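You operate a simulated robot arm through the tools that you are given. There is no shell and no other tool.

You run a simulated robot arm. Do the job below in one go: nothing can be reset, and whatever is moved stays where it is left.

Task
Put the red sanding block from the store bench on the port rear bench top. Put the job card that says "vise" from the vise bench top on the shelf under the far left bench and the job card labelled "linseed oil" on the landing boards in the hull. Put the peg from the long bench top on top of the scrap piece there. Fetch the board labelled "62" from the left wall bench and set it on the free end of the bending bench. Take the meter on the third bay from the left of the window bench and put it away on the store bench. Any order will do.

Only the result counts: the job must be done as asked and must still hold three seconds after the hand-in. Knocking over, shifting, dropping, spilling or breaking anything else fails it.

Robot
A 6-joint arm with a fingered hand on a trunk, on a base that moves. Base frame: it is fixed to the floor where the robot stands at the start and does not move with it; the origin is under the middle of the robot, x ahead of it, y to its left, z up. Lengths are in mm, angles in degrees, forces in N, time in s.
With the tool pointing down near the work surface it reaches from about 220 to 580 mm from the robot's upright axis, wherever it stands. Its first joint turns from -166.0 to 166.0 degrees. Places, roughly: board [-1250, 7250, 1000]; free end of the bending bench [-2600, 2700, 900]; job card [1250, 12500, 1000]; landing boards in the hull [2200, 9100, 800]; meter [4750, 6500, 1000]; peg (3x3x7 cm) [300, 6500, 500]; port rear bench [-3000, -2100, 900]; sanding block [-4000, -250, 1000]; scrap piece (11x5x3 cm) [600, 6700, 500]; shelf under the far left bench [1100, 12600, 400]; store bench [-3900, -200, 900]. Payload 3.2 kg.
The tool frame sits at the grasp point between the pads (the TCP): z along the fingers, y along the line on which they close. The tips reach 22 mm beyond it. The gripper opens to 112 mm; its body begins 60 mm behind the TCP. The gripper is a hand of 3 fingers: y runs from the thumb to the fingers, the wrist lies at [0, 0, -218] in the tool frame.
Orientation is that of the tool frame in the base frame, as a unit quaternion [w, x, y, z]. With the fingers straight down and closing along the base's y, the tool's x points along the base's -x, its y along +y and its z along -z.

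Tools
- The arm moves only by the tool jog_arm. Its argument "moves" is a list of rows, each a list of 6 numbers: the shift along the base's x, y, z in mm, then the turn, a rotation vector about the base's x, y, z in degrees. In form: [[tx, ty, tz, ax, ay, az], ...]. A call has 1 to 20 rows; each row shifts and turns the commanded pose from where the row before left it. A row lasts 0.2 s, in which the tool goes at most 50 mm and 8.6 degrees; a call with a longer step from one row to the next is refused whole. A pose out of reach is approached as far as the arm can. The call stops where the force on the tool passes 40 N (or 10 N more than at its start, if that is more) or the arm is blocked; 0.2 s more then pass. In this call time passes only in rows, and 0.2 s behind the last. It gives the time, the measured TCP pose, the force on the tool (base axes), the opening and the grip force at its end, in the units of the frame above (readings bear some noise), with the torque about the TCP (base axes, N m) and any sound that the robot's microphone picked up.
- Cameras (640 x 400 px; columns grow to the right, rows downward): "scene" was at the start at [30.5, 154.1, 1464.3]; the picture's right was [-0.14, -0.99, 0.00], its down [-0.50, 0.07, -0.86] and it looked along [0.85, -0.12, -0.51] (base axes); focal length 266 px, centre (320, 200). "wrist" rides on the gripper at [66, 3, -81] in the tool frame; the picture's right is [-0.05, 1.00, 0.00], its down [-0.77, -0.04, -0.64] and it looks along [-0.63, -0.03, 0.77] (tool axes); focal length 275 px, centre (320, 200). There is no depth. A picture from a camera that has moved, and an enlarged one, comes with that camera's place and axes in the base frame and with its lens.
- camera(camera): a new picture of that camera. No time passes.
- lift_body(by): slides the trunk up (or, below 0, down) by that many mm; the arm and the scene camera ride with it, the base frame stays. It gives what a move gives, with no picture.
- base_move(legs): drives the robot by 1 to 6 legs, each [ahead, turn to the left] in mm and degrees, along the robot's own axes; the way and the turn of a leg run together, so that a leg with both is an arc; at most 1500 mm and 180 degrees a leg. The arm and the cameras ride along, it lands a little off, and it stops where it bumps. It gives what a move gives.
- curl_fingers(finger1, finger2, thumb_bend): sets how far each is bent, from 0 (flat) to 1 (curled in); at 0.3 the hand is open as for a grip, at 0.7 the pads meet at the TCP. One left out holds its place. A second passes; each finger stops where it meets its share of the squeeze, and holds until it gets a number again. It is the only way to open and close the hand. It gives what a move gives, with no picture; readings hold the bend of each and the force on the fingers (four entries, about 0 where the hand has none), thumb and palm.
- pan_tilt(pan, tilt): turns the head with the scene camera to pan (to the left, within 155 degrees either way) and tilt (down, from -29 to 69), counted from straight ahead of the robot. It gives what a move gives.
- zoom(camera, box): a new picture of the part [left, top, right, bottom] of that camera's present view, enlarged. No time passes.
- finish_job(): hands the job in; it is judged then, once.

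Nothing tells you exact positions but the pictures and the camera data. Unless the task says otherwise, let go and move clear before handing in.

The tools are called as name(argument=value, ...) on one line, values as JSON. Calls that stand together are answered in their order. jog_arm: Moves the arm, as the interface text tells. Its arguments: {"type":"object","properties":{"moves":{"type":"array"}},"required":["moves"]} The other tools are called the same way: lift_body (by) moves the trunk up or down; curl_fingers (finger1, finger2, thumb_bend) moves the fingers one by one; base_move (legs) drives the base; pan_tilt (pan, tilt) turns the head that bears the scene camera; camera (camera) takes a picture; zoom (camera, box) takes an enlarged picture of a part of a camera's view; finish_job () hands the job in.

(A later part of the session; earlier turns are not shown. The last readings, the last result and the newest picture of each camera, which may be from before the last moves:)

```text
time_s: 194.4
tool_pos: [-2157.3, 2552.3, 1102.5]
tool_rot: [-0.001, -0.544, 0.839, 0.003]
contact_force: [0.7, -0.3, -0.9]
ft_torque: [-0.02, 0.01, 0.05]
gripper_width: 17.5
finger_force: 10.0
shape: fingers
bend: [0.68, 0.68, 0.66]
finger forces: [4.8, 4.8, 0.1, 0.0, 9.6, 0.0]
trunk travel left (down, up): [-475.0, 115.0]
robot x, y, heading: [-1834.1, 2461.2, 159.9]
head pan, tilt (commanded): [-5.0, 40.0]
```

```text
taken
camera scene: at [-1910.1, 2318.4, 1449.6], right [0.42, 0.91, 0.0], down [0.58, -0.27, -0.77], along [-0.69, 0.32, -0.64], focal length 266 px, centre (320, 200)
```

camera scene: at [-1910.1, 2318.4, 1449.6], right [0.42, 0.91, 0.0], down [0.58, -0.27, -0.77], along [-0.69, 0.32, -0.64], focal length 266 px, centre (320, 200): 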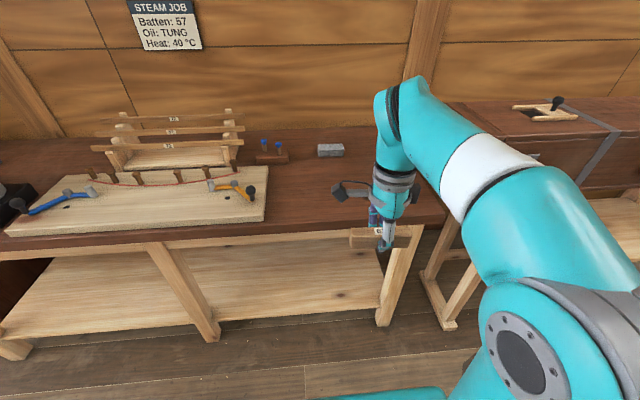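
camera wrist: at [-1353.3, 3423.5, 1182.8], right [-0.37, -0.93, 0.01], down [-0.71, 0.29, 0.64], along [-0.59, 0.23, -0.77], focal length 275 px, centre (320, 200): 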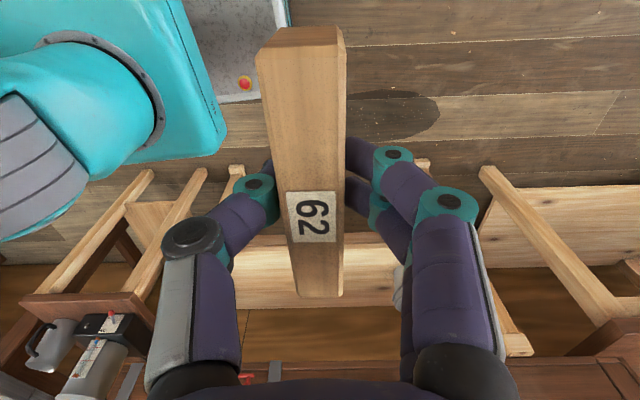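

The area right of the jig is free. I'll drive forward 260 mm, then bring the board over the spot near (-2490, 2700).

base_move(legs=[[255, 0]])

jog_arm(moves=[[-30, 20, 0, 0, 0, 0], [-30, 20, 0, 0, 0, 0], [-29, 19, 0, 0, 0, 0], [0, 0, -40, 0, 0, 0], [0, 0, -40, 0, 0, 0]])

camera(camera="wrist")

camera(camera="scene")

```text
time_s: 196.2
tool_pos: [-2394.6, 2636.0, 1099.8]
tool_rot: [-0.001, -0.546, 0.838, 0.003]
contact_force: [-0.1, 0.2, -0.7]
ft_torque: [-0.01, 0.02, 0.0]
gripper_width: 17.2
finger_force: 9.7
shape: fingers
bend: [0.68, 0.68, 0.66]
finger forces: [4.8, 4.8, 0.0, 0.0, 9.7, 0.0]
trunk travel left (down, up): [-475.0, 115.0]
robot x, y, heading: [-2072.3, 2543.0, 160.3]
head pan, tilt (commanded): [-5.0, 40.0]
```

```text
time_s: 197.4
tool_pos: [-2483.7, 2695.1, 1022.7]
tool_rot: [-0.002, -0.545, 0.838, 0.003]
contact_force: [0.7, -0.3, 0.4]
ft_torque: [-0.02, -0.01, 0.0]
gripper_width: 17.3
finger_force: 9.8
shape: fingers
bend: [0.68, 0.68, 0.66]
finger forces: [5.0, 4.8, 0.1, 0.0, 9.8, 0.0]
trunk travel left (down, up): [-475.0, 115.0]
robot x, y, heading: [-2071.5, 2545.6, 160.2]
head pan, tilt (commanded): [-5.0, 40.0]
```

```text
taken
camera wrist: at [-2513.9, 2635.5, 1103.1], right [-0.89, 0.45, 0.01], down [0.35, 0.69, 0.64], along [0.28, 0.57, -0.77], focal length 275 px, centre (320, 200)
```

wrist: 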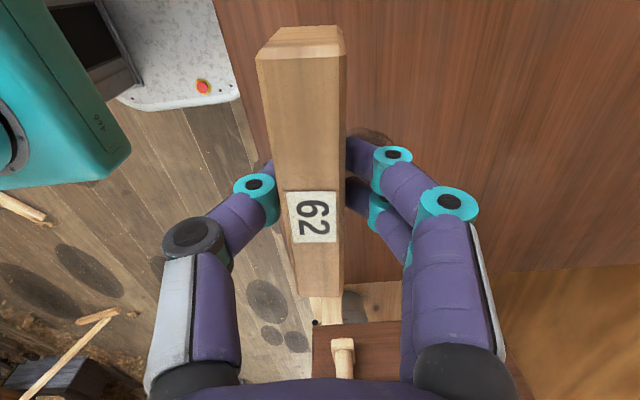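

```text
taken
camera scene: at [-2146.3, 2403.8, 1449.6], right [0.42, 0.91, 0.0], down [0.58, -0.27, -0.77], along [-0.7, 0.32, -0.64], focal length 266 px, centre (320, 200)
```

scene: 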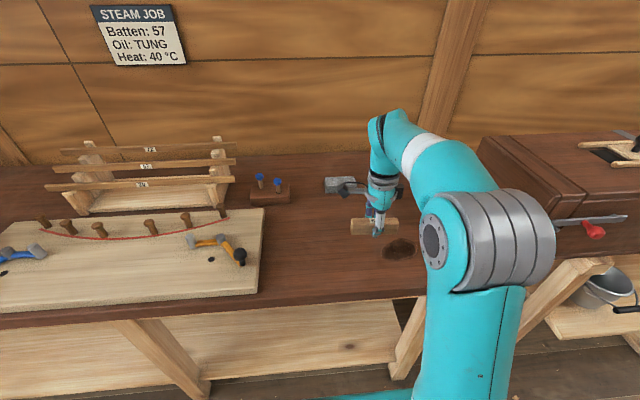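

The board is over a clear area with the stain to its right. I'll shift a little left and lower towards the surface.

jog_arm(moves=[[-14, -38, 0, 0, 0, 0], [0, 0, -40, 0, 0, 0], [0, 0, -40, 0, 0, 0], [0, 0, -25, 0, 0, 0]])

zoom(camera="scene", box=[280, 180, 460, 300])

```text
time_s: 198.4
tool_pos: [-2496.5, 2656.2, 916.7]
tool_rot: [-0.001, -0.546, 0.838, 0.002]
contact_force: [-0.5, 0.4, -0.8]
ft_torque: [0.02, 0.02, -0.01]
gripper_width: 17.2
finger_force: 9.6
shape: fingers
bend: [0.68, 0.68, 0.66]
finger forces: [4.7, 4.8, 0.0, 0.1, 9.6, 0.1]
trunk travel left (down, up): [-475.0, 115.0]
robot x, y, heading: [-2066.9, 2543.4, 160.1]
head pan, tilt (commanded): [-5.0, 40.0]
```

```text
3.33 times, centred on (370, 240) of scene
camera zoom: at [-2146.5, 2403.7, 1449.6], right [0.42, 0.91, 0.0], down [0.58, -0.27, -0.77], along [-0.7, 0.32, -0.64], focal length 887 px, centre (153, 67)
```

zoom: 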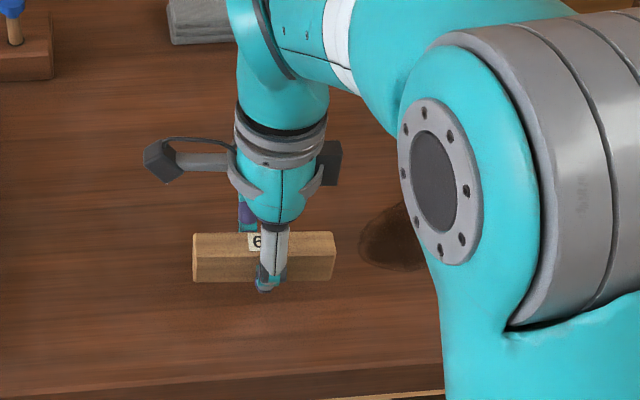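

Close to the surface and clear of everything. I'll lower in small steps until contact.

jog_arm(moves=[[0, 0, -6, 0, 0, 0], [0, 0, -4, 0, 0, 0]])

jog_arm(moves=[[0, 0, -4, 0, 0, 0]])

jog_arm(moves=[[0, 0, -3, 0, 0, 0]])

```text
time_s: 199.0
tool_pos: [-2497.5, 2657.2, 906.6]
tool_rot: [-0.001, -0.545, 0.838, 0.003]
contact_force: [0.2, 0.4, -0.9]
ft_torque: [0.02, 0.0, -0.01]
gripper_width: 17.0
finger_force: 9.7
shape: fingers
bend: [0.68, 0.68, 0.66]
finger forces: [4.7, 4.8, 0.0, 0.0, 9.7, 0.1]
trunk travel left (down, up): [-475.0, 115.0]
robot x, y, heading: [-2070.3, 2544.7, 160.3]
head pan, tilt (commanded): [-5.0, 40.0]
```

```text
time_s: 199.4
tool_pos: [-2497.0, 2656.1, 902.9]
tool_rot: [-0.001, -0.546, 0.838, 0.003]
contact_force: [0.6, 0.8, -1.6]
ft_torque: [-0.01, 0.01, 0.01]
gripper_width: 17.3
finger_force: 9.3
shape: fingers
bend: [0.68, 0.68, 0.66]
finger forces: [4.8, 4.8, 0.0, 0.0, 9.7, 0.0]
trunk travel left (down, up): [-475.0, 115.0]
robot x, y, heading: [-2071.5, 2546.2, 160.4]
head pan, tilt (commanded): [-5.0, 40.0]
```

```text
time_s: 199.8
tool_pos: [-2497.0, 2657.2, 900.0]
tool_rot: [-0.001, -0.545, 0.838, 0.004]
contact_force: [-0.9, -0.7, -0.3]
ft_torque: [0.02, 0.03, 0.0]
gripper_width: 17.4
finger_force: 9.8
shape: fingers
bend: [0.68, 0.68, 0.66]
finger forces: [4.8, 4.8, 0.0, 0.0, 9.7, 0.1]
trunk travel left (down, up): [-475.0, 115.0]
robot x, y, heading: [-2067.9, 2547.8, 160.3]
head pan, tilt (commanded): [-5.0, 40.0]
```

jog_arm(moves=[[0, 0, -2.5, 0, 0, 0]])

jog_arm(moves=[[0, 0, -2.5, 0, 0, 0]])

zoom(camera="scene", box=[280, 180, 460, 300])

```text
time_s: 200.2
tool_pos: [-2498.0, 2656.8, 897.0]
tool_rot: [-0.001, -0.546, 0.838, 0.002]
contact_force: [-0.4, 0.6, -0.5]
ft_torque: [0.01, -0.01, 0.01]
gripper_width: 17.1
finger_force: 9.6
shape: fingers
bend: [0.68, 0.68, 0.66]
finger forces: [4.8, 4.8, 0.1, 0.0, 9.7, 0.0]
trunk travel left (down, up): [-475.0, 115.0]
robot x, y, heading: [-2069.5, 2545.6, 160.3]
head pan, tilt (commanded): [-5.0, 40.0]
```

```text
time_s: 200.6
tool_pos: [-2497.2, 2656.5, 894.4]
tool_rot: [-0.001, -0.546, 0.838, 0.003]
contact_force: [0.0, -0.3, -0.2]
ft_torque: [-0.02, -0.01, -0.01]
gripper_width: 17.0
finger_force: 9.5
shape: fingers
bend: [0.68, 0.68, 0.66]
finger forces: [4.7, 4.8, 0.0, 0.0, 9.7, 0.0]
trunk travel left (down, up): [-475.0, 115.0]
robot x, y, heading: [-2074.4, 2542.9, 160.2]
head pan, tilt (commanded): [-5.0, 40.0]
```

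```text
3.33 times, centred on (370, 240) of scene
camera zoom: at [-2146.3, 2403.8, 1449.6], right [0.42, 0.91, 0.0], down [0.58, -0.27, -0.77], along [-0.7, 0.32, -0.64], focal length 887 px, centre (153, 67)
```

zoom: 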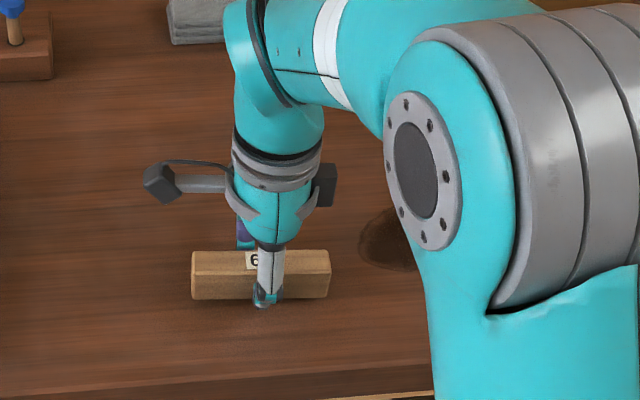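

Still no contact. I'll keep lowering in small steps.

jog_arm(moves=[[0, 0, -3, 0, 0, 0]])

jog_arm(moves=[[0, 0, -3, 0, 0, 0]])

jog_arm(moves=[[0, 0, -3, 0, 0, 0]])

jog_arm(moves=[[0, 0, -2, 0, 0, 0]])

```text
time_s: 201.0
tool_pos: [-2496.4, 2656.2, 892.1]
tool_rot: [-0.001, -0.546, 0.838, 0.003]
contact_force: [0.4, -0.3, -0.8]
ft_torque: [0.0, 0.0, 0.0]
gripper_width: 16.9
finger_force: 9.3
shape: fingers
bend: [0.68, 0.68, 0.66]
finger forces: [4.8, 4.7, 0.0, 0.0, 9.5, 0.0]
trunk travel left (down, up): [-475.0, 115.0]
robot x, y, heading: [-2068.4, 2542.6, 160.2]
head pan, tilt (commanded): [-5.0, 40.0]
```

```text
time_s: 201.4
tool_pos: [-2496.5, 2655.8, 889.0]
tool_rot: [-0.001, -0.546, 0.838, 0.003]
contact_force: [0.3, -0.8, -0.7]
ft_torque: [0.02, -0.01, -0.01]
gripper_width: 17.1
finger_force: 9.7
shape: fingers
bend: [0.68, 0.68, 0.66]
finger forces: [4.8, 4.7, 0.0, 0.0, 9.6, 0.1]
trunk travel left (down, up): [-475.0, 115.0]
robot x, y, heading: [-2073.7, 2542.2, 160.1]
head pan, tilt (commanded): [-5.0, 40.0]
```

```text
time_s: 201.8
tool_pos: [-2497.6, 2656.9, 885.4]
tool_rot: [-0.001, -0.545, 0.839, 0.003]
contact_force: [0.8, -0.2, -0.7]
ft_torque: [0.01, 0.01, 0.01]
gripper_width: 17.1
finger_force: 9.8
shape: fingers
bend: [0.68, 0.68, 0.66]
finger forces: [4.8, 4.9, 0.1, 0.0, 9.5, 0.0]
trunk travel left (down, up): [-475.0, 115.0]
robot x, y, heading: [-2072.2, 2541.8, 160.4]
head pan, tilt (commanded): [-5.0, 40.0]
```

```text
time_s: 202.2
tool_pos: [-2498.2, 2656.4, 885.7]
tool_rot: [-0.002, -0.546, 0.838, 0.003]
contact_force: [1.8, -1.0, 13.1]
ft_torque: [-0.11, -0.28, 0.01]
gripper_width: 17.1
finger_force: 15.5
shape: fingers
bend: [0.68, 0.68, 0.67]
finger forces: [5.1, 5.1, 0.1, 0.0, 21.3, 0.0]
trunk travel left (down, up): [-475.0, 115.0]
robot x, y, heading: [-2069.2, 2542.4, 160.2]
head pan, tilt (commanded): [-5.0, 40.0]
```

Contact made. I'll release gently and check.

curl_fingers(finger1=0.6, finger2=0.6, thumb_bend=0.6)

curl_fingers(finger1=0.48, finger2=0.48, thumb_bend=0.48)

camera(camera="wrist")

```text
time_s: 203.2
tool_pos: [-2496.4, 2656.4, 886.1]
tool_rot: [-0.003, -0.546, 0.838, 0.004]
contact_force: [-0.7, -1.5, 36.6]
ft_torque: [-0.09, -0.09, -0.02]
gripper_width: 21.4
finger_force: 19.0
shape: fingers
bend: [0.63, 0.63, 0.63]
finger forces: [8.1, 8.0, 0.1, 0.0, 21.1, 0.0]
trunk travel left (down, up): [-475.0, 115.0]
robot x, y, heading: [-2071.5, 2545.1, 160.1]
head pan, tilt (commanded): [-5.0, 40.0]
```

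```text
time_s: 204.0
tool_pos: [-2498.4, 2656.5, 887.6]
tool_rot: [-0.005, -0.546, 0.838, 0.006]
contact_force: [-5.3, 1.6, 35.0]
ft_torque: [-0.26, -0.58, 0.0]
gripper_width: 46.0
finger_force: 17.1
shape: fingers
bend: [0.48, 0.48, 0.56]
finger forces: [0.1, 0.2, 0.0, 0.1, 33.8, 0.1]
trunk travel left (down, up): [-475.0, 115.0]
robot x, y, heading: [-2069.3, 2547.2, 160.3]
head pan, tilt (commanded): [-5.0, 40.0]
stopped: the force on the tool passed its limit at 47 N (the readings are from after the stop); the commanded pose is now the measured one
```

```text
taken
camera wrist: at [-2528.2, 2597.3, 968.2], right [-0.9, 0.45, 0.02], down [0.35, 0.69, 0.63], along [0.27, 0.57, -0.77], focal length 275 px, centre (320, 200)
```

wrist: 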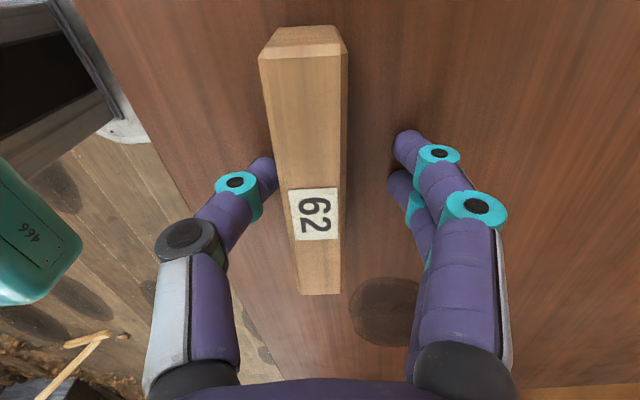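

The thumb pressed into the bench while opening. I'll raise the hand 5 mm and then open the rest of the way.

jog_arm(moves=[[0, 0, 5, 0, 0, 0]])

curl_fingers(finger1=0.42, finger2=0.42, thumb_bend=0.42)

camera(camera="wrist")

```text
time_s: 204.4
tool_pos: [-2498.2, 2655.8, 886.7]
tool_rot: [-0.001, -0.546, 0.838, 0.001]
contact_force: [-0.2, 0.0, 2.5]
ft_torque: [0.0, -0.03, 0.04]
gripper_width: 59.5
finger_force: 1.3
shape: fingers
bend: [0.48, 0.48, 0.49]
finger forces: [0.1, 0.0, 0.0, 0.1, 2.0, 0.0]
trunk travel left (down, up): [-475.0, 115.0]
robot x, y, heading: [-2071.5, 2545.8, 160.6]
head pan, tilt (commanded): [-5.0, 40.0]
```

```text
time_s: 205.4
tool_pos: [-2498.5, 2655.1, 888.7]
tool_rot: [-0.002, -0.546, 0.838, 0.003]
contact_force: [-0.3, 0.5, 0.2]
ft_torque: [0.01, 0.05, 0.03]
gripper_width: 77.3
finger_force: 0.0
shape: fingers
bend: [0.42, 0.42, 0.42]
finger forces: [0.0, 0.0, 0.0, 0.0, 0.0, 0.1]
trunk travel left (down, up): [-475.0, 115.0]
robot x, y, heading: [-2070.9, 2542.9, 160.4]
head pan, tilt (commanded): [-5.0, 40.0]
```

```text
taken
camera wrist: at [-2528.3, 2596.8, 970.5], right [-0.9, 0.45, 0.01], down [0.35, 0.69, 0.64], along [0.28, 0.57, -0.77], focal length 275 px, centre (320, 200)
```

wrist: 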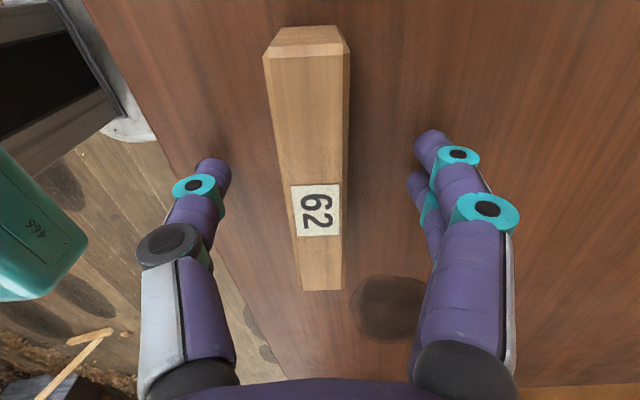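

The board stands upright and free on the bench. I'll lift clear, pull in and check it.

jog_arm(moves=[[0, 0, 20, 0, 0, 0], [0, 0, 40, 0, 0, 0], [0, 0, 50, 0, 0, 0], [0, 0, 50, 0, 0, 0], [0, 0, 50, 0, 0, 0], [36, -10, 0, 0, 0, 0], [36, -10, 0, 0, 0, 0], [36, -10, 0, 0, 0, 0]])

camera(camera="scene")

```text
time_s: 207.2
tool_pos: [-2387.7, 2627.4, 1099.7]
tool_rot: [0.0, -0.546, 0.838, 0.004]
contact_force: [-0.1, 0.1, -0.3]
ft_torque: [0.03, 0.02, 0.01]
gripper_width: 77.7
finger_force: 0.1
shape: fingers
bend: [0.42, 0.42, 0.42]
finger forces: [0.1, 0.0, 0.0, 0.0, 0.0, 0.0]
trunk travel left (down, up): [-475.0, 115.0]
robot x, y, heading: [-2072.7, 2545.9, 160.1]
head pan, tilt (commanded): [-5.0, 40.0]
```

```text
taken
camera scene: at [-2145.9, 2403.7, 1449.6], right [0.42, 0.91, 0.0], down [0.58, -0.27, -0.77], along [-0.7, 0.32, -0.64], focal length 266 px, centre (320, 200)
```

scene: 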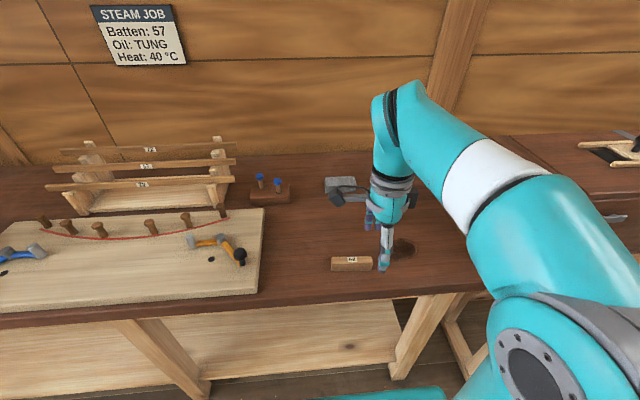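

Board 62 is on the free end. Next is the yellow peg on the long bench, so I'll back out and drive up the aisle again.

base_move(legs=[[-310, 0], [0, -90], [1500, 0], [1500, 0], [1450, 0]])

pan_tilt(pan=-60, tilt=35)

camera(camera="scene")

```text
time_s: 234.1
tool_pos: [-272.5, 7006.0, 1098.9]
tool_rot: [0.0, 0.187, 0.982, 0.004]
contact_force: [-0.3, 0.1, 0.2]
ft_torque: [-0.01, 0.01, 0.0]
gripper_width: 77.6
finger_force: 0.0
shape: fingers
bend: [0.42, 0.42, 0.42]
finger forces: [0.1, 0.0, 0.0, 0.1, 0.0, 0.0]
trunk travel left (down, up): [-475.0, 115.0]
robot x, y, heading: [-343.5, 6683.6, 72.3]
head pan, tilt (commanded): [-5.0, 40.0]
```

```text
time_s: 235.3
tool_pos: [-272.8, 7005.3, 1099.4]
tool_rot: [0.0, 0.188, 0.982, 0.004]
contact_force: [0.2, 0.0, -0.4]
ft_torque: [-0.02, 0.0, -0.02]
gripper_width: 77.6
finger_force: 0.1
shape: fingers
bend: [0.42, 0.42, 0.42]
finger forces: [0.0, 0.0, 0.0, 0.1, 0.1, 0.1]
trunk travel left (down, up): [-475.0, 115.0]
robot x, y, heading: [-347.5, 6683.4, 72.6]
head pan, tilt (commanded): [-60.0, 35.0]
```

```text
taken
camera scene: at [-433.7, 6697.1, 1457.1], right [0.22, -0.98, 0.0], down [-0.56, -0.12, -0.82], along [0.8, 0.18, -0.57], focal length 266 px, centre (320, 200)
```

scene: 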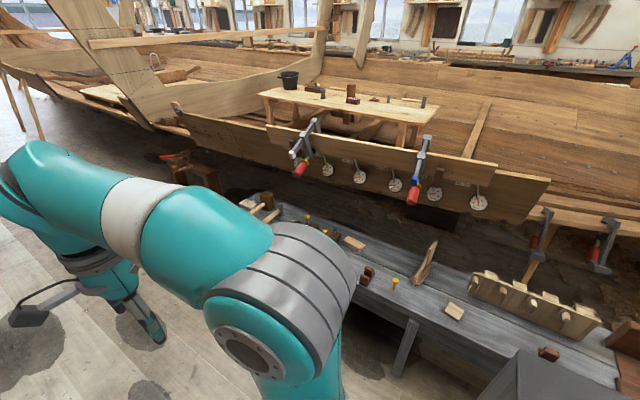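

The yellow peg and the light scrap block are in view on the long bench. I'll go a bit further, turn right to face the bench and look again.

base_move(legs=[[190, 0], [0, -92.5]])

pan_tilt(pan=0, tilt=40)

camera(camera="scene")

```text
time_s: 240.9
tool_pos: [27.8, 6770.4, 1098.5]
tool_rot: [0.003, 0.847, 0.531, 0.002]
contact_force: [0.3, 0.0, -0.5]
ft_torque: [-0.02, -0.01, 0.02]
gripper_width: 77.7
finger_force: 0.2
shape: fingers
bend: [0.42, 0.42, 0.42]
finger forces: [0.1, 0.0, 0.0, 0.0, 0.0, 0.0]
trunk travel left (down, up): [-475.0, 115.0]
robot x, y, heading: [-291.3, 6868.1, -21.7]
head pan, tilt (commanded): [-60.0, 35.0]
```

```text
time_s: 242.2
tool_pos: [27.2, 6770.4, 1098.9]
tool_rot: [0.004, 0.848, 0.531, 0.001]
contact_force: [-0.5, -0.8, -0.4]
ft_torque: [-0.02, 0.0, -0.01]
gripper_width: 77.8
finger_force: 0.1
shape: fingers
bend: [0.42, 0.42, 0.42]
finger forces: [0.0, 0.0, 0.0, 0.1, 0.0, 0.0]
trunk travel left (down, up): [-475.0, 115.0]
robot x, y, heading: [-286.9, 6866.7, -22.0]
head pan, tilt (commanded): [0.0, 40.0]
```

```text
taken
camera scene: at [-201.6, 7010.0, 1449.6], right [-0.37, -0.93, 0.0], down [-0.6, 0.24, -0.77], along [0.71, -0.29, -0.64], focal length 266 px, centre (320, 200)
```

scene: 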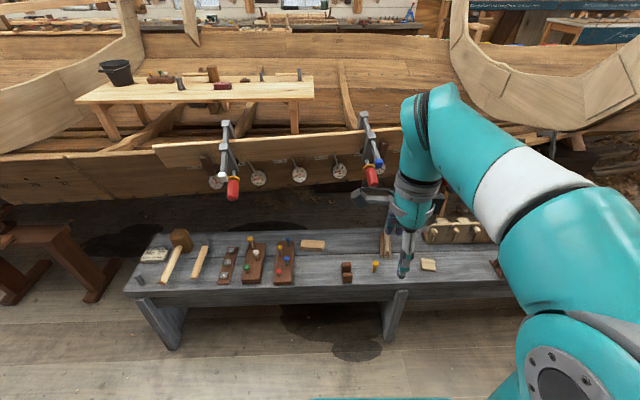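

I'm facing the long bench. I'll zoom in on the peg and the scrap for their shapes.

zoom(camera="scene", box=[280, 210, 460, 310])

base_move(legs=[[250, 0]])

pan_tilt(pan=-15, tilt=55)

camera(camera="scene")

camera(camera="wrist")

```text
3.56 times, centred on (370, 260) of scene
camera zoom: at [-201.6, 7010.0, 1449.6], right [-0.37, -0.93, 0.0], down [-0.6, 0.24, -0.77], along [0.71, -0.29, -0.64], focal length 946 px, centre (142, -13)
```

zoom: 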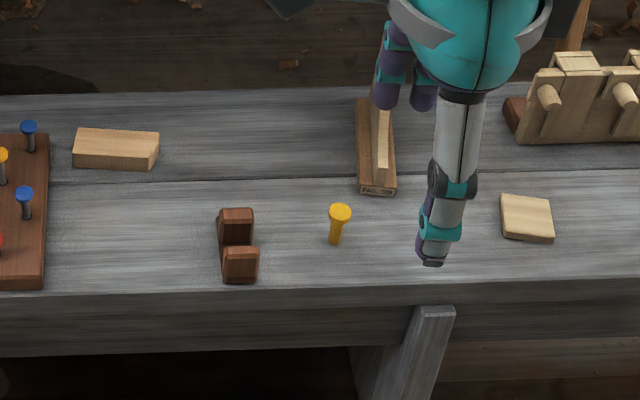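

```text
time_s: 244.0
tool_pos: [259.8, 6678.0, 1098.6]
tool_rot: [0.004, 0.847, 0.532, 0.0]
contact_force: [0.1, 0.4, -1.0]
ft_torque: [0.01, 0.02, 0.03]
gripper_width: 77.8
finger_force: 0.1
shape: fingers
bend: [0.42, 0.42, 0.42]
finger forces: [0.0, 0.0, 0.0, 0.2, 0.1, 0.0]
trunk travel left (down, up): [-475.0, 115.0]
robot x, y, heading: [-51.8, 6774.1, -21.5]
head pan, tilt (commanded): [0.0, 40.0]
```

```text
time_s: 244.8
tool_pos: [259.9, 6678.0, 1100.5]
tool_rot: [0.003, 0.847, 0.532, 0.001]
contact_force: [0.6, 0.0, -1.7]
ft_torque: [-0.01, 0.01, -0.01]
gripper_width: 77.7
finger_force: 0.0
shape: fingers
bend: [0.42, 0.42, 0.42]
finger forces: [0.1, 0.0, 0.1, 0.1, 0.0, 0.0]
trunk travel left (down, up): [-475.0, 115.0]
robot x, y, heading: [-56.0, 6771.5, -21.8]
head pan, tilt (commanded): [-15.0, 55.0]
```

```text
taken
camera scene: at [9.0, 6906.0, 1428.9], right [-0.6, -0.8, 0.0], down [-0.66, 0.49, -0.57], along [0.46, -0.34, -0.82], focal length 266 px, centre (320, 200)
```

scene: 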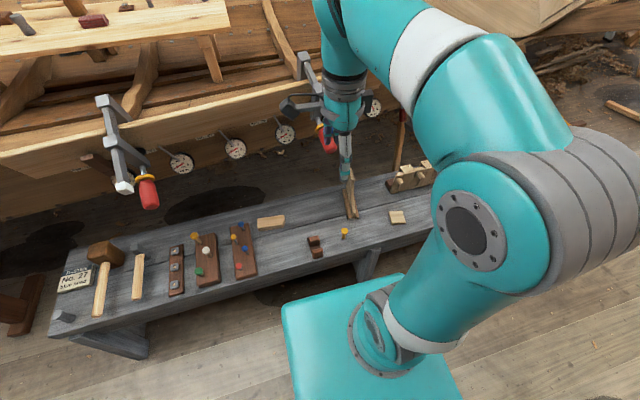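

```text
taken
camera wrist: at [289.7, 6737.5, 1180.7], right [0.88, -0.48, 0.01], down [-0.37, -0.68, 0.64], along [-0.3, -0.56, -0.77], focal length 275 px, centre (320, 200)
```

wrist: 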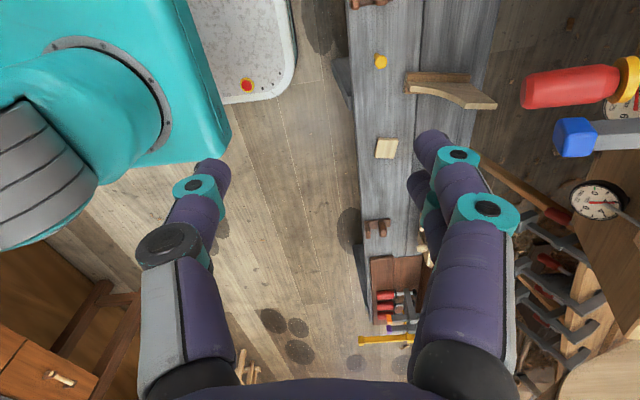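

The peg is a golf-tee shape about 70 mm tall, and the scrap is the flat light block to its left. A clamp handle hangs behind the peg at about z=870, so I'll keep the hand clear of it. I'll move forward 80 mm and lower the trunk.

base_move(legs=[[80, 0]])

camera(camera="wrist")

lift_body(by=-150)

camera(camera="scene")

camera(camera="wrist")

```text
time_s: 245.8
tool_pos: [333.0, 6649.5, 1099.0]
tool_rot: [0.004, 0.846, 0.533, 0.001]
contact_force: [-0.2, 0.7, -0.8]
ft_torque: [-0.03, 0.01, 0.0]
gripper_width: 77.6
finger_force: 0.2
shape: fingers
bend: [0.42, 0.42, 0.42]
finger forces: [0.1, 0.0, 0.0, 0.0, 0.0, 0.0]
trunk travel left (down, up): [-475.0, 115.0]
robot x, y, heading: [15.3, 6742.0, -21.6]
head pan, tilt (commanded): [-15.0, 55.0]
```

```text
taken
camera wrist: at [364.4, 6708.4, 1180.4], right [0.88, -0.47, 0.01], down [-0.37, -0.68, 0.64], along [-0.3, -0.56, -0.77], focal length 275 px, centre (320, 200)
```

wrist: 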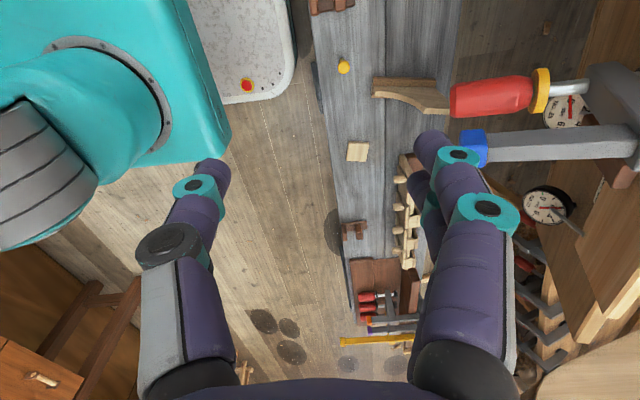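

```text
time_s: 247.6
tool_pos: [333.8, 6650.4, 950.6]
tool_rot: [0.004, 0.846, 0.533, 0.001]
contact_force: [-1.0, 0.5, 0.7]
ft_torque: [-0.01, -0.01, -0.01]
gripper_width: 77.7
finger_force: 0.0
shape: fingers
bend: [0.42, 0.42, 0.42]
finger forces: [0.0, 0.0, 0.1, 0.0, 0.0, 0.0]
trunk travel left (down, up): [-325.0, 265.0]
robot x, y, heading: [17.1, 6745.8, -22.0]
head pan, tilt (commanded): [-15.0, 55.0]
```

```text
taken
camera scene: at [82.7, 6876.8, 1278.9], right [-0.6, -0.8, 0.0], down [-0.66, 0.49, -0.57], along [0.46, -0.34, -0.82], focal length 266 px, centre (320, 200)
```

scene: 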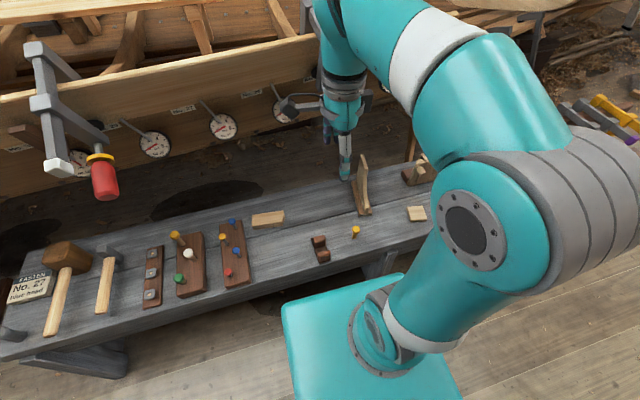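

```text
taken
camera wrist: at [363.7, 6708.7, 1030.7], right [0.88, -0.47, 0.01], down [-0.37, -0.68, 0.64], along [-0.3, -0.56, -0.77], focal length 275 px, centre (320, 200)
```

wrist: 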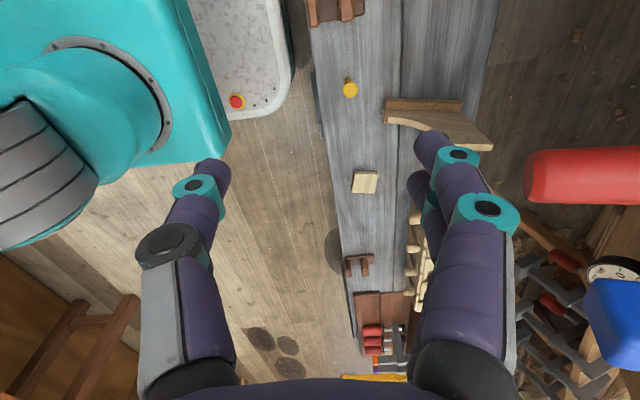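

The clamp handle tip is at about (438, 6543, 872). The peg is at (338, 6547) with its head top near z=530, so the bench top is about 460. I'll lower the trunk more and look again.

lift_body(by=-300)

camera(camera="scene")

camera(camera="wrist")

```text
time_s: 250.6
tool_pos: [333.8, 6649.5, 649.2]
tool_rot: [0.004, 0.846, 0.533, 0.001]
contact_force: [0.6, 0.8, -0.6]
ft_torque: [-0.01, 0.02, -0.01]
gripper_width: 77.9
finger_force: 0.1
shape: fingers
bend: [0.42, 0.42, 0.42]
finger forces: [0.0, 0.0, 0.1, 0.0, 0.1, 0.0]
trunk travel left (down, up): [-25.0, 565.0]
robot x, y, heading: [18.4, 6746.6, -21.7]
head pan, tilt (commanded): [-15.0, 55.0]
```

```text
taken
camera scene: at [82.7, 6876.8, 978.9], right [-0.6, -0.8, 0.0], down [-0.66, 0.49, -0.57], along [0.46, -0.34, -0.82], focal length 266 px, centre (320, 200)
```

scene: 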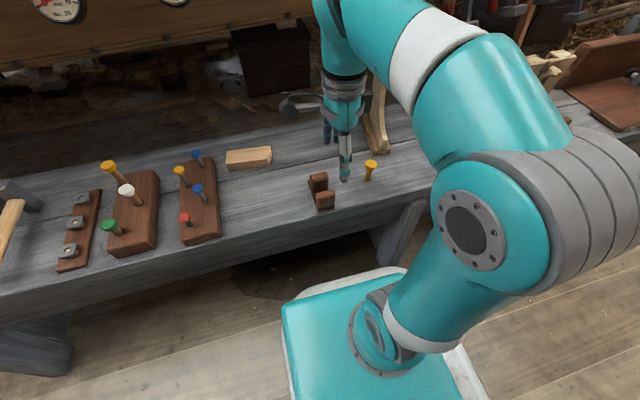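

```text
taken
camera wrist: at [363.7, 6708.7, 730.7], right [0.88, -0.47, 0.01], down [-0.37, -0.68, 0.64], along [-0.3, -0.56, -0.77], focal length 275 px, centre (320, 200)
```

wrist: 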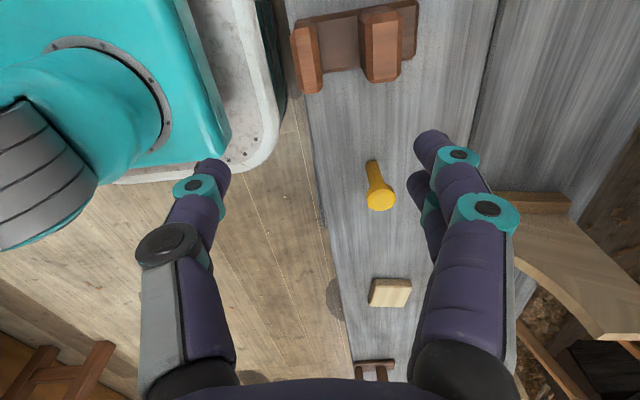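

The peg head is at (338, 6545, 537) and the bench top is at about z=470. I'll move over the peg and lower to just above its head to check the centring.

jog_arm(moves=[[1.4, -35, 0, 0, 0, 0], [1.4, -35, 0, 0, 0, 0], [1.4, -34.5, 0, 0, 0, 0], [0, 0, -30, 0, 0, 0], [0, 0, -30, 0, 0, 0]])

camera(camera="wrist")

camera(camera="scene")

```text
time_s: 251.8
tool_pos: [337.5, 6546.7, 589.8]
tool_rot: [0.005, 0.846, 0.533, 0.001]
contact_force: [0.0, -0.3, -0.3]
ft_torque: [-0.05, 0.01, 0.0]
gripper_width: 77.7
finger_force: 0.0
shape: fingers
bend: [0.42, 0.42, 0.42]
finger forces: [0.0, 0.1, 0.0, 0.1, 0.0, 0.1]
trunk travel left (down, up): [-25.0, 565.0]
robot x, y, heading: [17.0, 6743.7, -21.8]
head pan, tilt (commanded): [-15.0, 55.0]
```

```text
taken
camera wrist: at [367.8, 6605.3, 670.9], right [0.88, -0.47, 0.01], down [-0.37, -0.68, 0.64], along [-0.3, -0.56, -0.77], focal length 275 px, centre (320, 200)
```

wrist: 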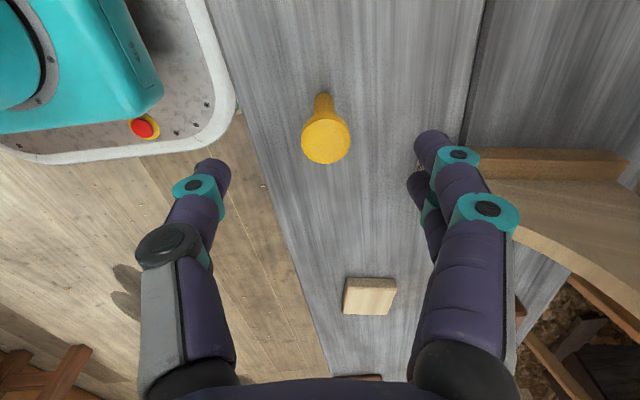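

```text
taken
camera scene: at [82.6, 6876.8, 978.9], right [-0.6, -0.8, 0.0], down [-0.66, 0.49, -0.57], along [0.46, -0.34, -0.82], focal length 266 px, centre (320, 200)
```

scene: 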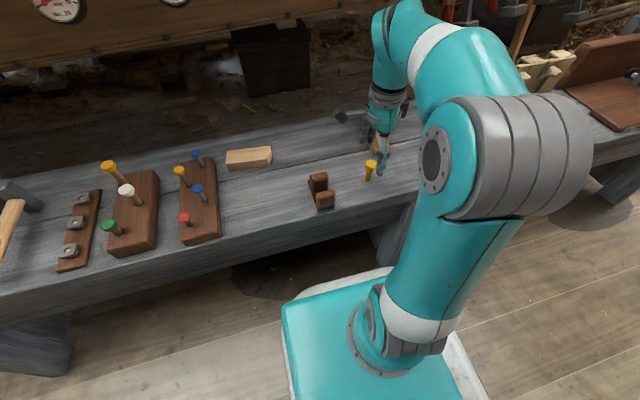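

The peg is centred under the hand with clearance to the fin. I'll lower around it and check contact.

jog_arm(moves=[[0.5, -2, -25, 0, 0, 0], [0, 0, -25, 0, 0, 0], [0, 0, -20, 0, 0, 0], [0, 0, -12, 0, 0, 0]])

camera(camera="wrist")

```text
time_s: 252.8
tool_pos: [338.4, 6543.5, 507.3]
tool_rot: [0.003, 0.846, 0.533, 0.001]
contact_force: [-0.5, -0.4, 1.0]
ft_torque: [-0.02, 0.01, -0.02]
gripper_width: 78.0
finger_force: 0.1
shape: fingers
bend: [0.42, 0.42, 0.42]
finger forces: [0.1, 0.0, 0.0, 0.0, 0.0, 0.1]
trunk travel left (down, up): [-25.0, 565.0]
robot x, y, heading: [17.1, 6743.8, -21.5]
head pan, tilt (commanded): [-15.0, 55.0]
```

```text
taken
camera wrist: at [368.2, 6601.7, 588.9], right [0.88, -0.47, 0.01], down [-0.37, -0.68, 0.64], along [-0.3, -0.56, -0.77], focal length 275 px, centre (320, 200)
```

wrist: 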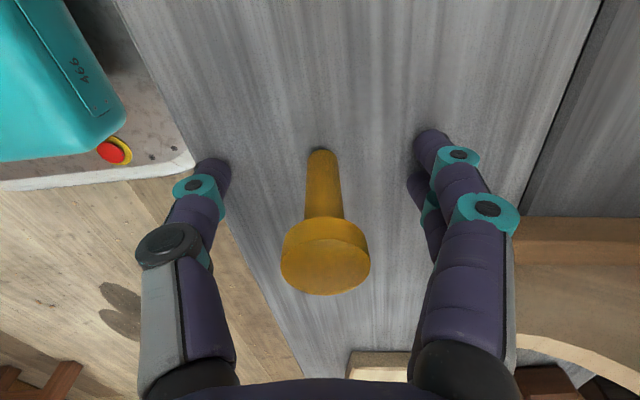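

The stem is between the thumb and fingers. I'll close gently in stages.

curl_fingers(finger1=0.6, finger2=0.6, thumb_bend=0.6)

camera(camera="wrist")

```text
time_s: 253.8
tool_pos: [337.6, 6543.4, 508.0]
tool_rot: [0.002, 0.846, 0.533, 0.002]
contact_force: [-0.2, 1.1, -0.2]
ft_torque: [0.02, 0.01, 0.0]
gripper_width: 27.9
finger_force: 0.0
shape: fingers
bend: [0.6, 0.6, 0.6]
finger forces: [0.0, 0.0, 0.0, 0.0, 0.0, 0.0]
trunk travel left (down, up): [-25.0, 565.0]
robot x, y, heading: [18.9, 6746.7, -21.4]
head pan, tilt (commanded): [-15.0, 55.0]
```

```text
taken
camera wrist: at [368.3, 6601.6, 589.0], right [0.88, -0.47, 0.01], down [-0.37, -0.68, 0.64], along [-0.3, -0.56, -0.77], focal length 275 px, centre (320, 200)
```

wrist: 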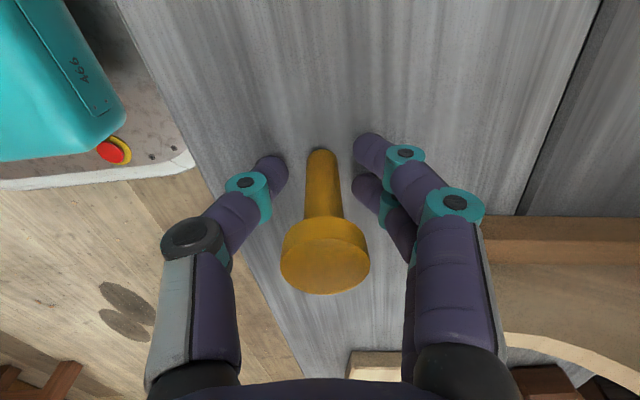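

curl_fingers(finger1=0.75, finger2=0.75, thumb_bend=0.75)

camera(camera="wrist")

```text
time_s: 254.8
tool_pos: [336.5, 6542.2, 507.2]
tool_rot: [0.003, 0.846, 0.533, 0.002]
contact_force: [-0.4, -1.2, 1.1]
ft_torque: [0.01, -0.01, 0.04]
gripper_width: 5.8
finger_force: 9.5
shape: fingers
bend: [0.72, 0.72, 0.69]
finger forces: [4.9, 5.1, 0.0, 0.0, 9.3, 0.1]
trunk travel left (down, up): [-25.0, 565.0]
robot x, y, heading: [19.1, 6741.0, -21.6]
head pan, tilt (commanded): [-15.0, 55.0]
```

```text
taken
camera wrist: at [368.3, 6601.6, 589.0], right [0.88, -0.47, 0.01], down [-0.37, -0.68, 0.64], along [-0.3, -0.56, -0.77], focal length 275 px, centre (320, 200)
```

wrist: 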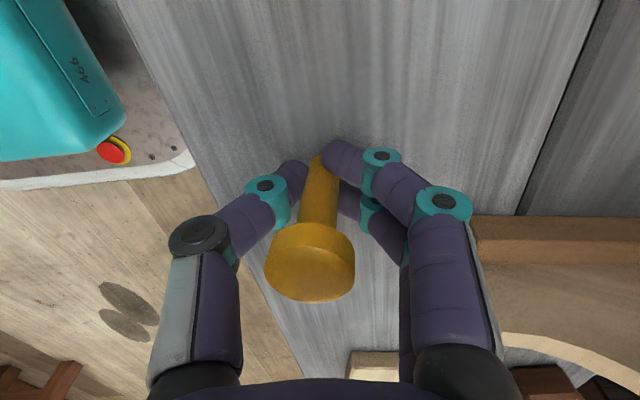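

The peg is gripped with a slight tilt. I'll lift it a little and look at the tilt from both cameras.

jog_arm(moves=[[0, 0, 20, 0, 0, 0], [0, 0, 30, 0, 0, 0], [0, 0, 30, 0, 0, 0]])

zoom(camera="scene", box=[320, 60, 440, 200])

camera(camera="wrist")

```text
time_s: 255.6
tool_pos: [337.9, 6543.1, 589.3]
tool_rot: [0.004, 0.846, 0.533, 0.001]
contact_force: [1.0, 0.0, -0.3]
ft_torque: [-0.01, 0.03, -0.01]
gripper_width: 5.5
finger_force: 10.2
shape: fingers
bend: [0.73, 0.72, 0.69]
finger forces: [5.4, 5.6, 0.0, 0.1, 9.3, 0.0]
trunk travel left (down, up): [-25.0, 565.0]
robot x, y, heading: [16.1, 6745.1, -21.6]
head pan, tilt (commanded): [-15.0, 55.0]
```

```text
2.86 times, centred on (380, 130) of scene
camera zoom: at [82.7, 6876.7, 978.9], right [-0.6, -0.8, 0.0], down [-0.66, 0.49, -0.57], along [0.46, -0.34, -0.82], focal length 760 px, centre (149, 400)
```

zoom: 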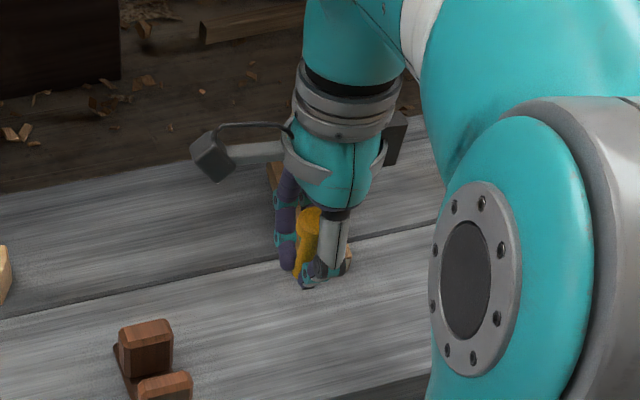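

```text
taken
camera wrist: at [367.8, 6601.5, 668.8], right [0.88, -0.47, 0.01], down [-0.37, -0.68, 0.64], along [-0.3, -0.56, -0.77], focal length 275 px, centre (320, 200)
```

wrist: 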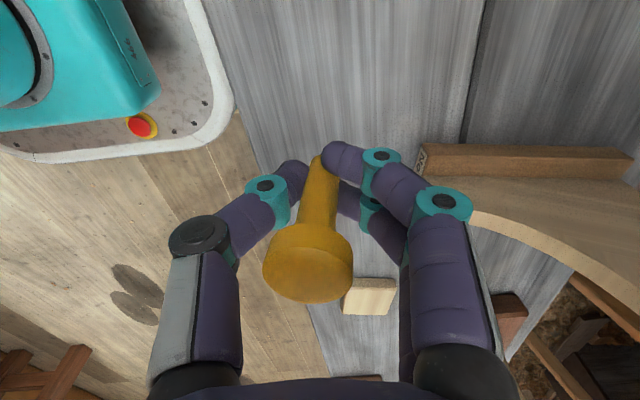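

The peg leans about 3° towards the thumb, and I'll correct that with the wrist. First I'll zoom in on the scrap to locate its top face.

zoom(camera="scene", box=[200, 120, 320, 200])

jog_arm(moves=[[20, 30, 5, 1.42, 2.98, 0], [30, 35, 5, 0, 0, 0], [30, 35, 0, 0, 0, 0], [30, 30, 0, 0, 0, 0]])

camera(camera="wrist")

camera(camera="scene")

```text
5.00 times, centred on (260, 160) of scene
camera zoom: at [82.7, 6876.7, 978.9], right [-0.6, -0.8, 0.0], down [-0.66, 0.49, -0.57], along [0.46, -0.34, -0.82], focal length 1331 px, centre (620, 400)
```

zoom: 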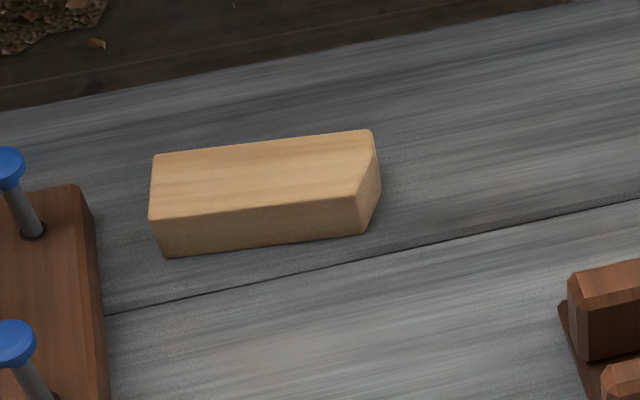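

```text
time_s: 256.6
tool_pos: [448.3, 6673.5, 598.2]
tool_rot: [-0.021, 0.846, 0.533, -0.014]
contact_force: [-0.5, -1.1, -0.2]
ft_torque: [0.0, -0.01, -0.01]
gripper_width: 5.3
finger_force: 10.0
shape: fingers
bend: [0.73, 0.73, 0.69]
finger forces: [5.7, 5.9, 0.0, 0.0, 8.9, 0.0]
trunk travel left (down, up): [-25.0, 565.0]
robot x, y, heading: [17.6, 6744.3, -21.6]
head pan, tilt (commanded): [-15.0, 55.0]
```

```text
taken
camera wrist: at [482.9, 6730.0, 678.9], right [0.88, -0.47, -0.05], down [-0.34, -0.69, 0.64], along [-0.34, -0.54, -0.77], focal length 275 px, centre (320, 200)
```

wrist: 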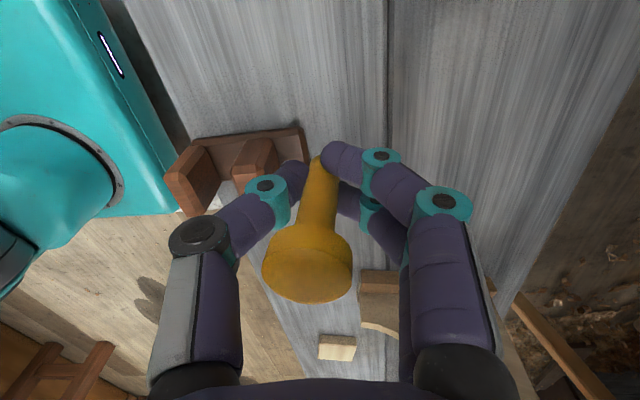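

```text
taken
camera scene: at [82.5, 6876.7, 978.9], right [-0.6, -0.8, 0.0], down [-0.66, 0.49, -0.57], along [0.46, -0.34, -0.82], focal length 266 px, centre (320, 200)
```

scene: 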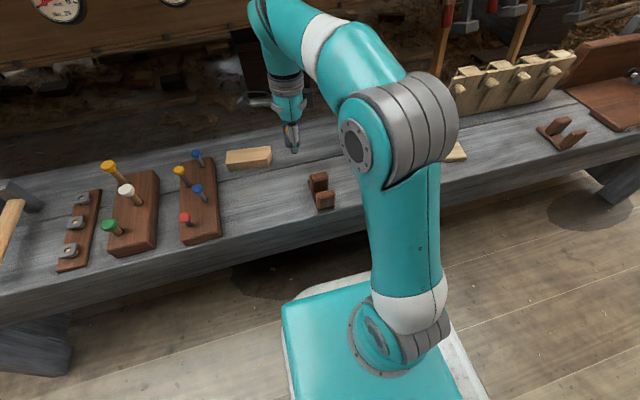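

The scrap's top face is centred at about (569, 6740, ~500). I'll bring the peg over it and check the clearance to the gauges behind.

jog_arm(moves=[[30, 16.5, 0, 0, 0, 0], [30, 16.5, 0, 0, 0, 0], [30, 16.5, 0, 0, 0, 0]])

pan_tilt(pan=-5, tilt=35)

camera(camera="scene")

camera(camera="wrist")

```text
time_s: 257.4
tool_pos: [539.1, 6721.6, 596.9]
tool_rot: [-0.021, 0.847, 0.532, -0.013]
contact_force: [0.2, 0.3, -0.8]
ft_torque: [0.0, 0.01, 0.0]
gripper_width: 5.5
finger_force: 9.9
shape: fingers
bend: [0.73, 0.73, 0.69]
finger forces: [5.7, 5.9, 0.1, 0.0, 8.7, 0.0]
trunk travel left (down, up): [-25.0, 565.0]
robot x, y, heading: [15.6, 6737.5, -21.5]
head pan, tilt (commanded): [-15.0, 55.0]
```

```text
time_s: 258.2
tool_pos: [538.0, 6721.3, 597.2]
tool_rot: [-0.021, 0.846, 0.533, -0.013]
contact_force: [0.0, 0.0, -0.3]
ft_torque: [-0.02, -0.01, 0.02]
gripper_width: 5.4
finger_force: 10.2
shape: fingers
bend: [0.73, 0.73, 0.69]
finger forces: [5.7, 5.9, 0.0, 0.1, 8.6, 0.0]
trunk travel left (down, up): [-25.0, 565.0]
robot x, y, heading: [18.8, 6742.9, -21.4]
head pan, tilt (commanded): [-5.0, 35.0]
```

```text
taken
camera scene: at [103.6, 6880.3, 1007.0], right [-0.45, -0.89, 0.0], down [-0.51, 0.26, -0.82], along [0.73, -0.37, -0.57], focal length 266 px, centre (320, 200)
```

scene: 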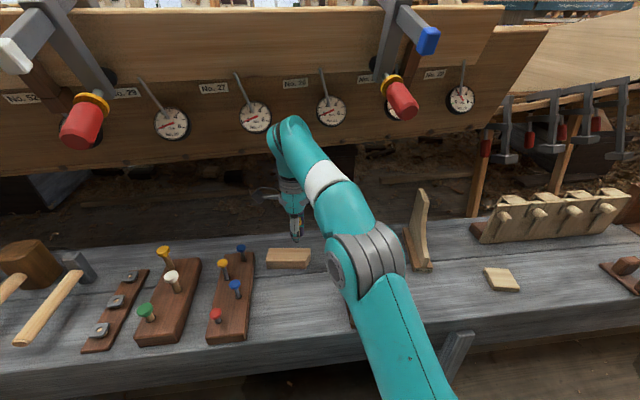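

```text
taken
camera wrist: at [572.7, 6778.8, 677.5], right [0.88, -0.47, -0.05], down [-0.34, -0.69, 0.64], along [-0.34, -0.54, -0.77], focal length 275 px, centre (320, 200)
```

wrist: 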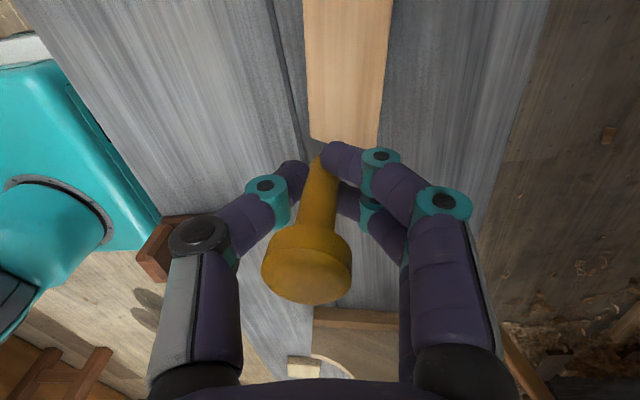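

The wrist is clear of the gauge plank by about 60 mm. I'll make the remaining move over the scrap and lower a bit.

jog_arm(moves=[[15, 9, 0, 0, 0, 0], [15, 9, -10, 0, 0, 0], [0, 0, -20, 0, 0, 0]])

camera(camera="wrist")

zoom(camera="scene", box=[220, 170, 380, 290])

```text
time_s: 259.0
tool_pos: [554.1, 6731.0, 576.3]
tool_rot: [-0.021, 0.846, 0.532, -0.013]
contact_force: [-0.1, 0.2, 0.4]
ft_torque: [-0.01, 0.01, 0.02]
gripper_width: 5.2
finger_force: 9.9
shape: fingers
bend: [0.73, 0.73, 0.69]
finger forces: [6.0, 6.5, 0.0, 0.1, 8.4, 0.1]
out of reach, approached as far as the arm can: row 2
trunk travel left (down, up): [-25.0, 565.0]
robot x, y, heading: [18.9, 6741.8, -21.6]
head pan, tilt (commanded): [-5.0, 35.0]
```

```text
taken
camera wrist: at [588.2, 6788.1, 657.0], right [0.88, -0.47, -0.05], down [-0.34, -0.69, 0.64], along [-0.34, -0.54, -0.77], focal length 275 px, centre (320, 200)
```

wrist: 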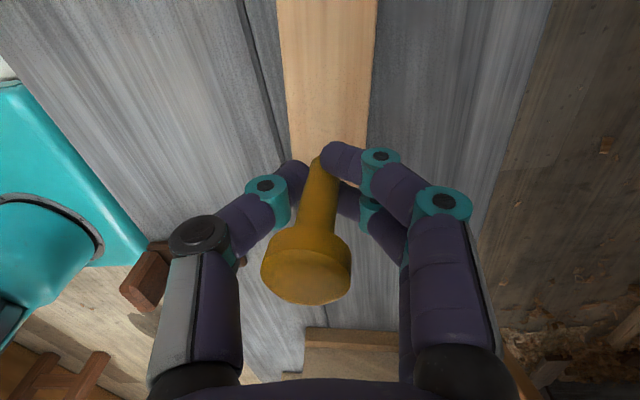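

```text
3.33 times, centred on (300, 230) of scene
camera zoom: at [103.6, 6880.4, 1007.1], right [-0.45, -0.89, 0.0], down [-0.51, 0.26, -0.82], along [0.73, -0.37, -0.57], focal length 887 px, centre (387, 100)
```

zoom: 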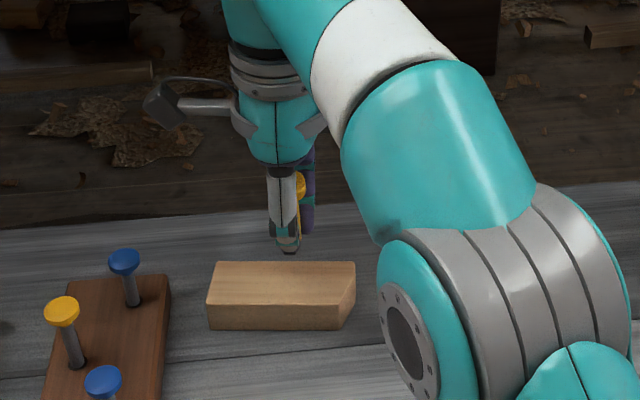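

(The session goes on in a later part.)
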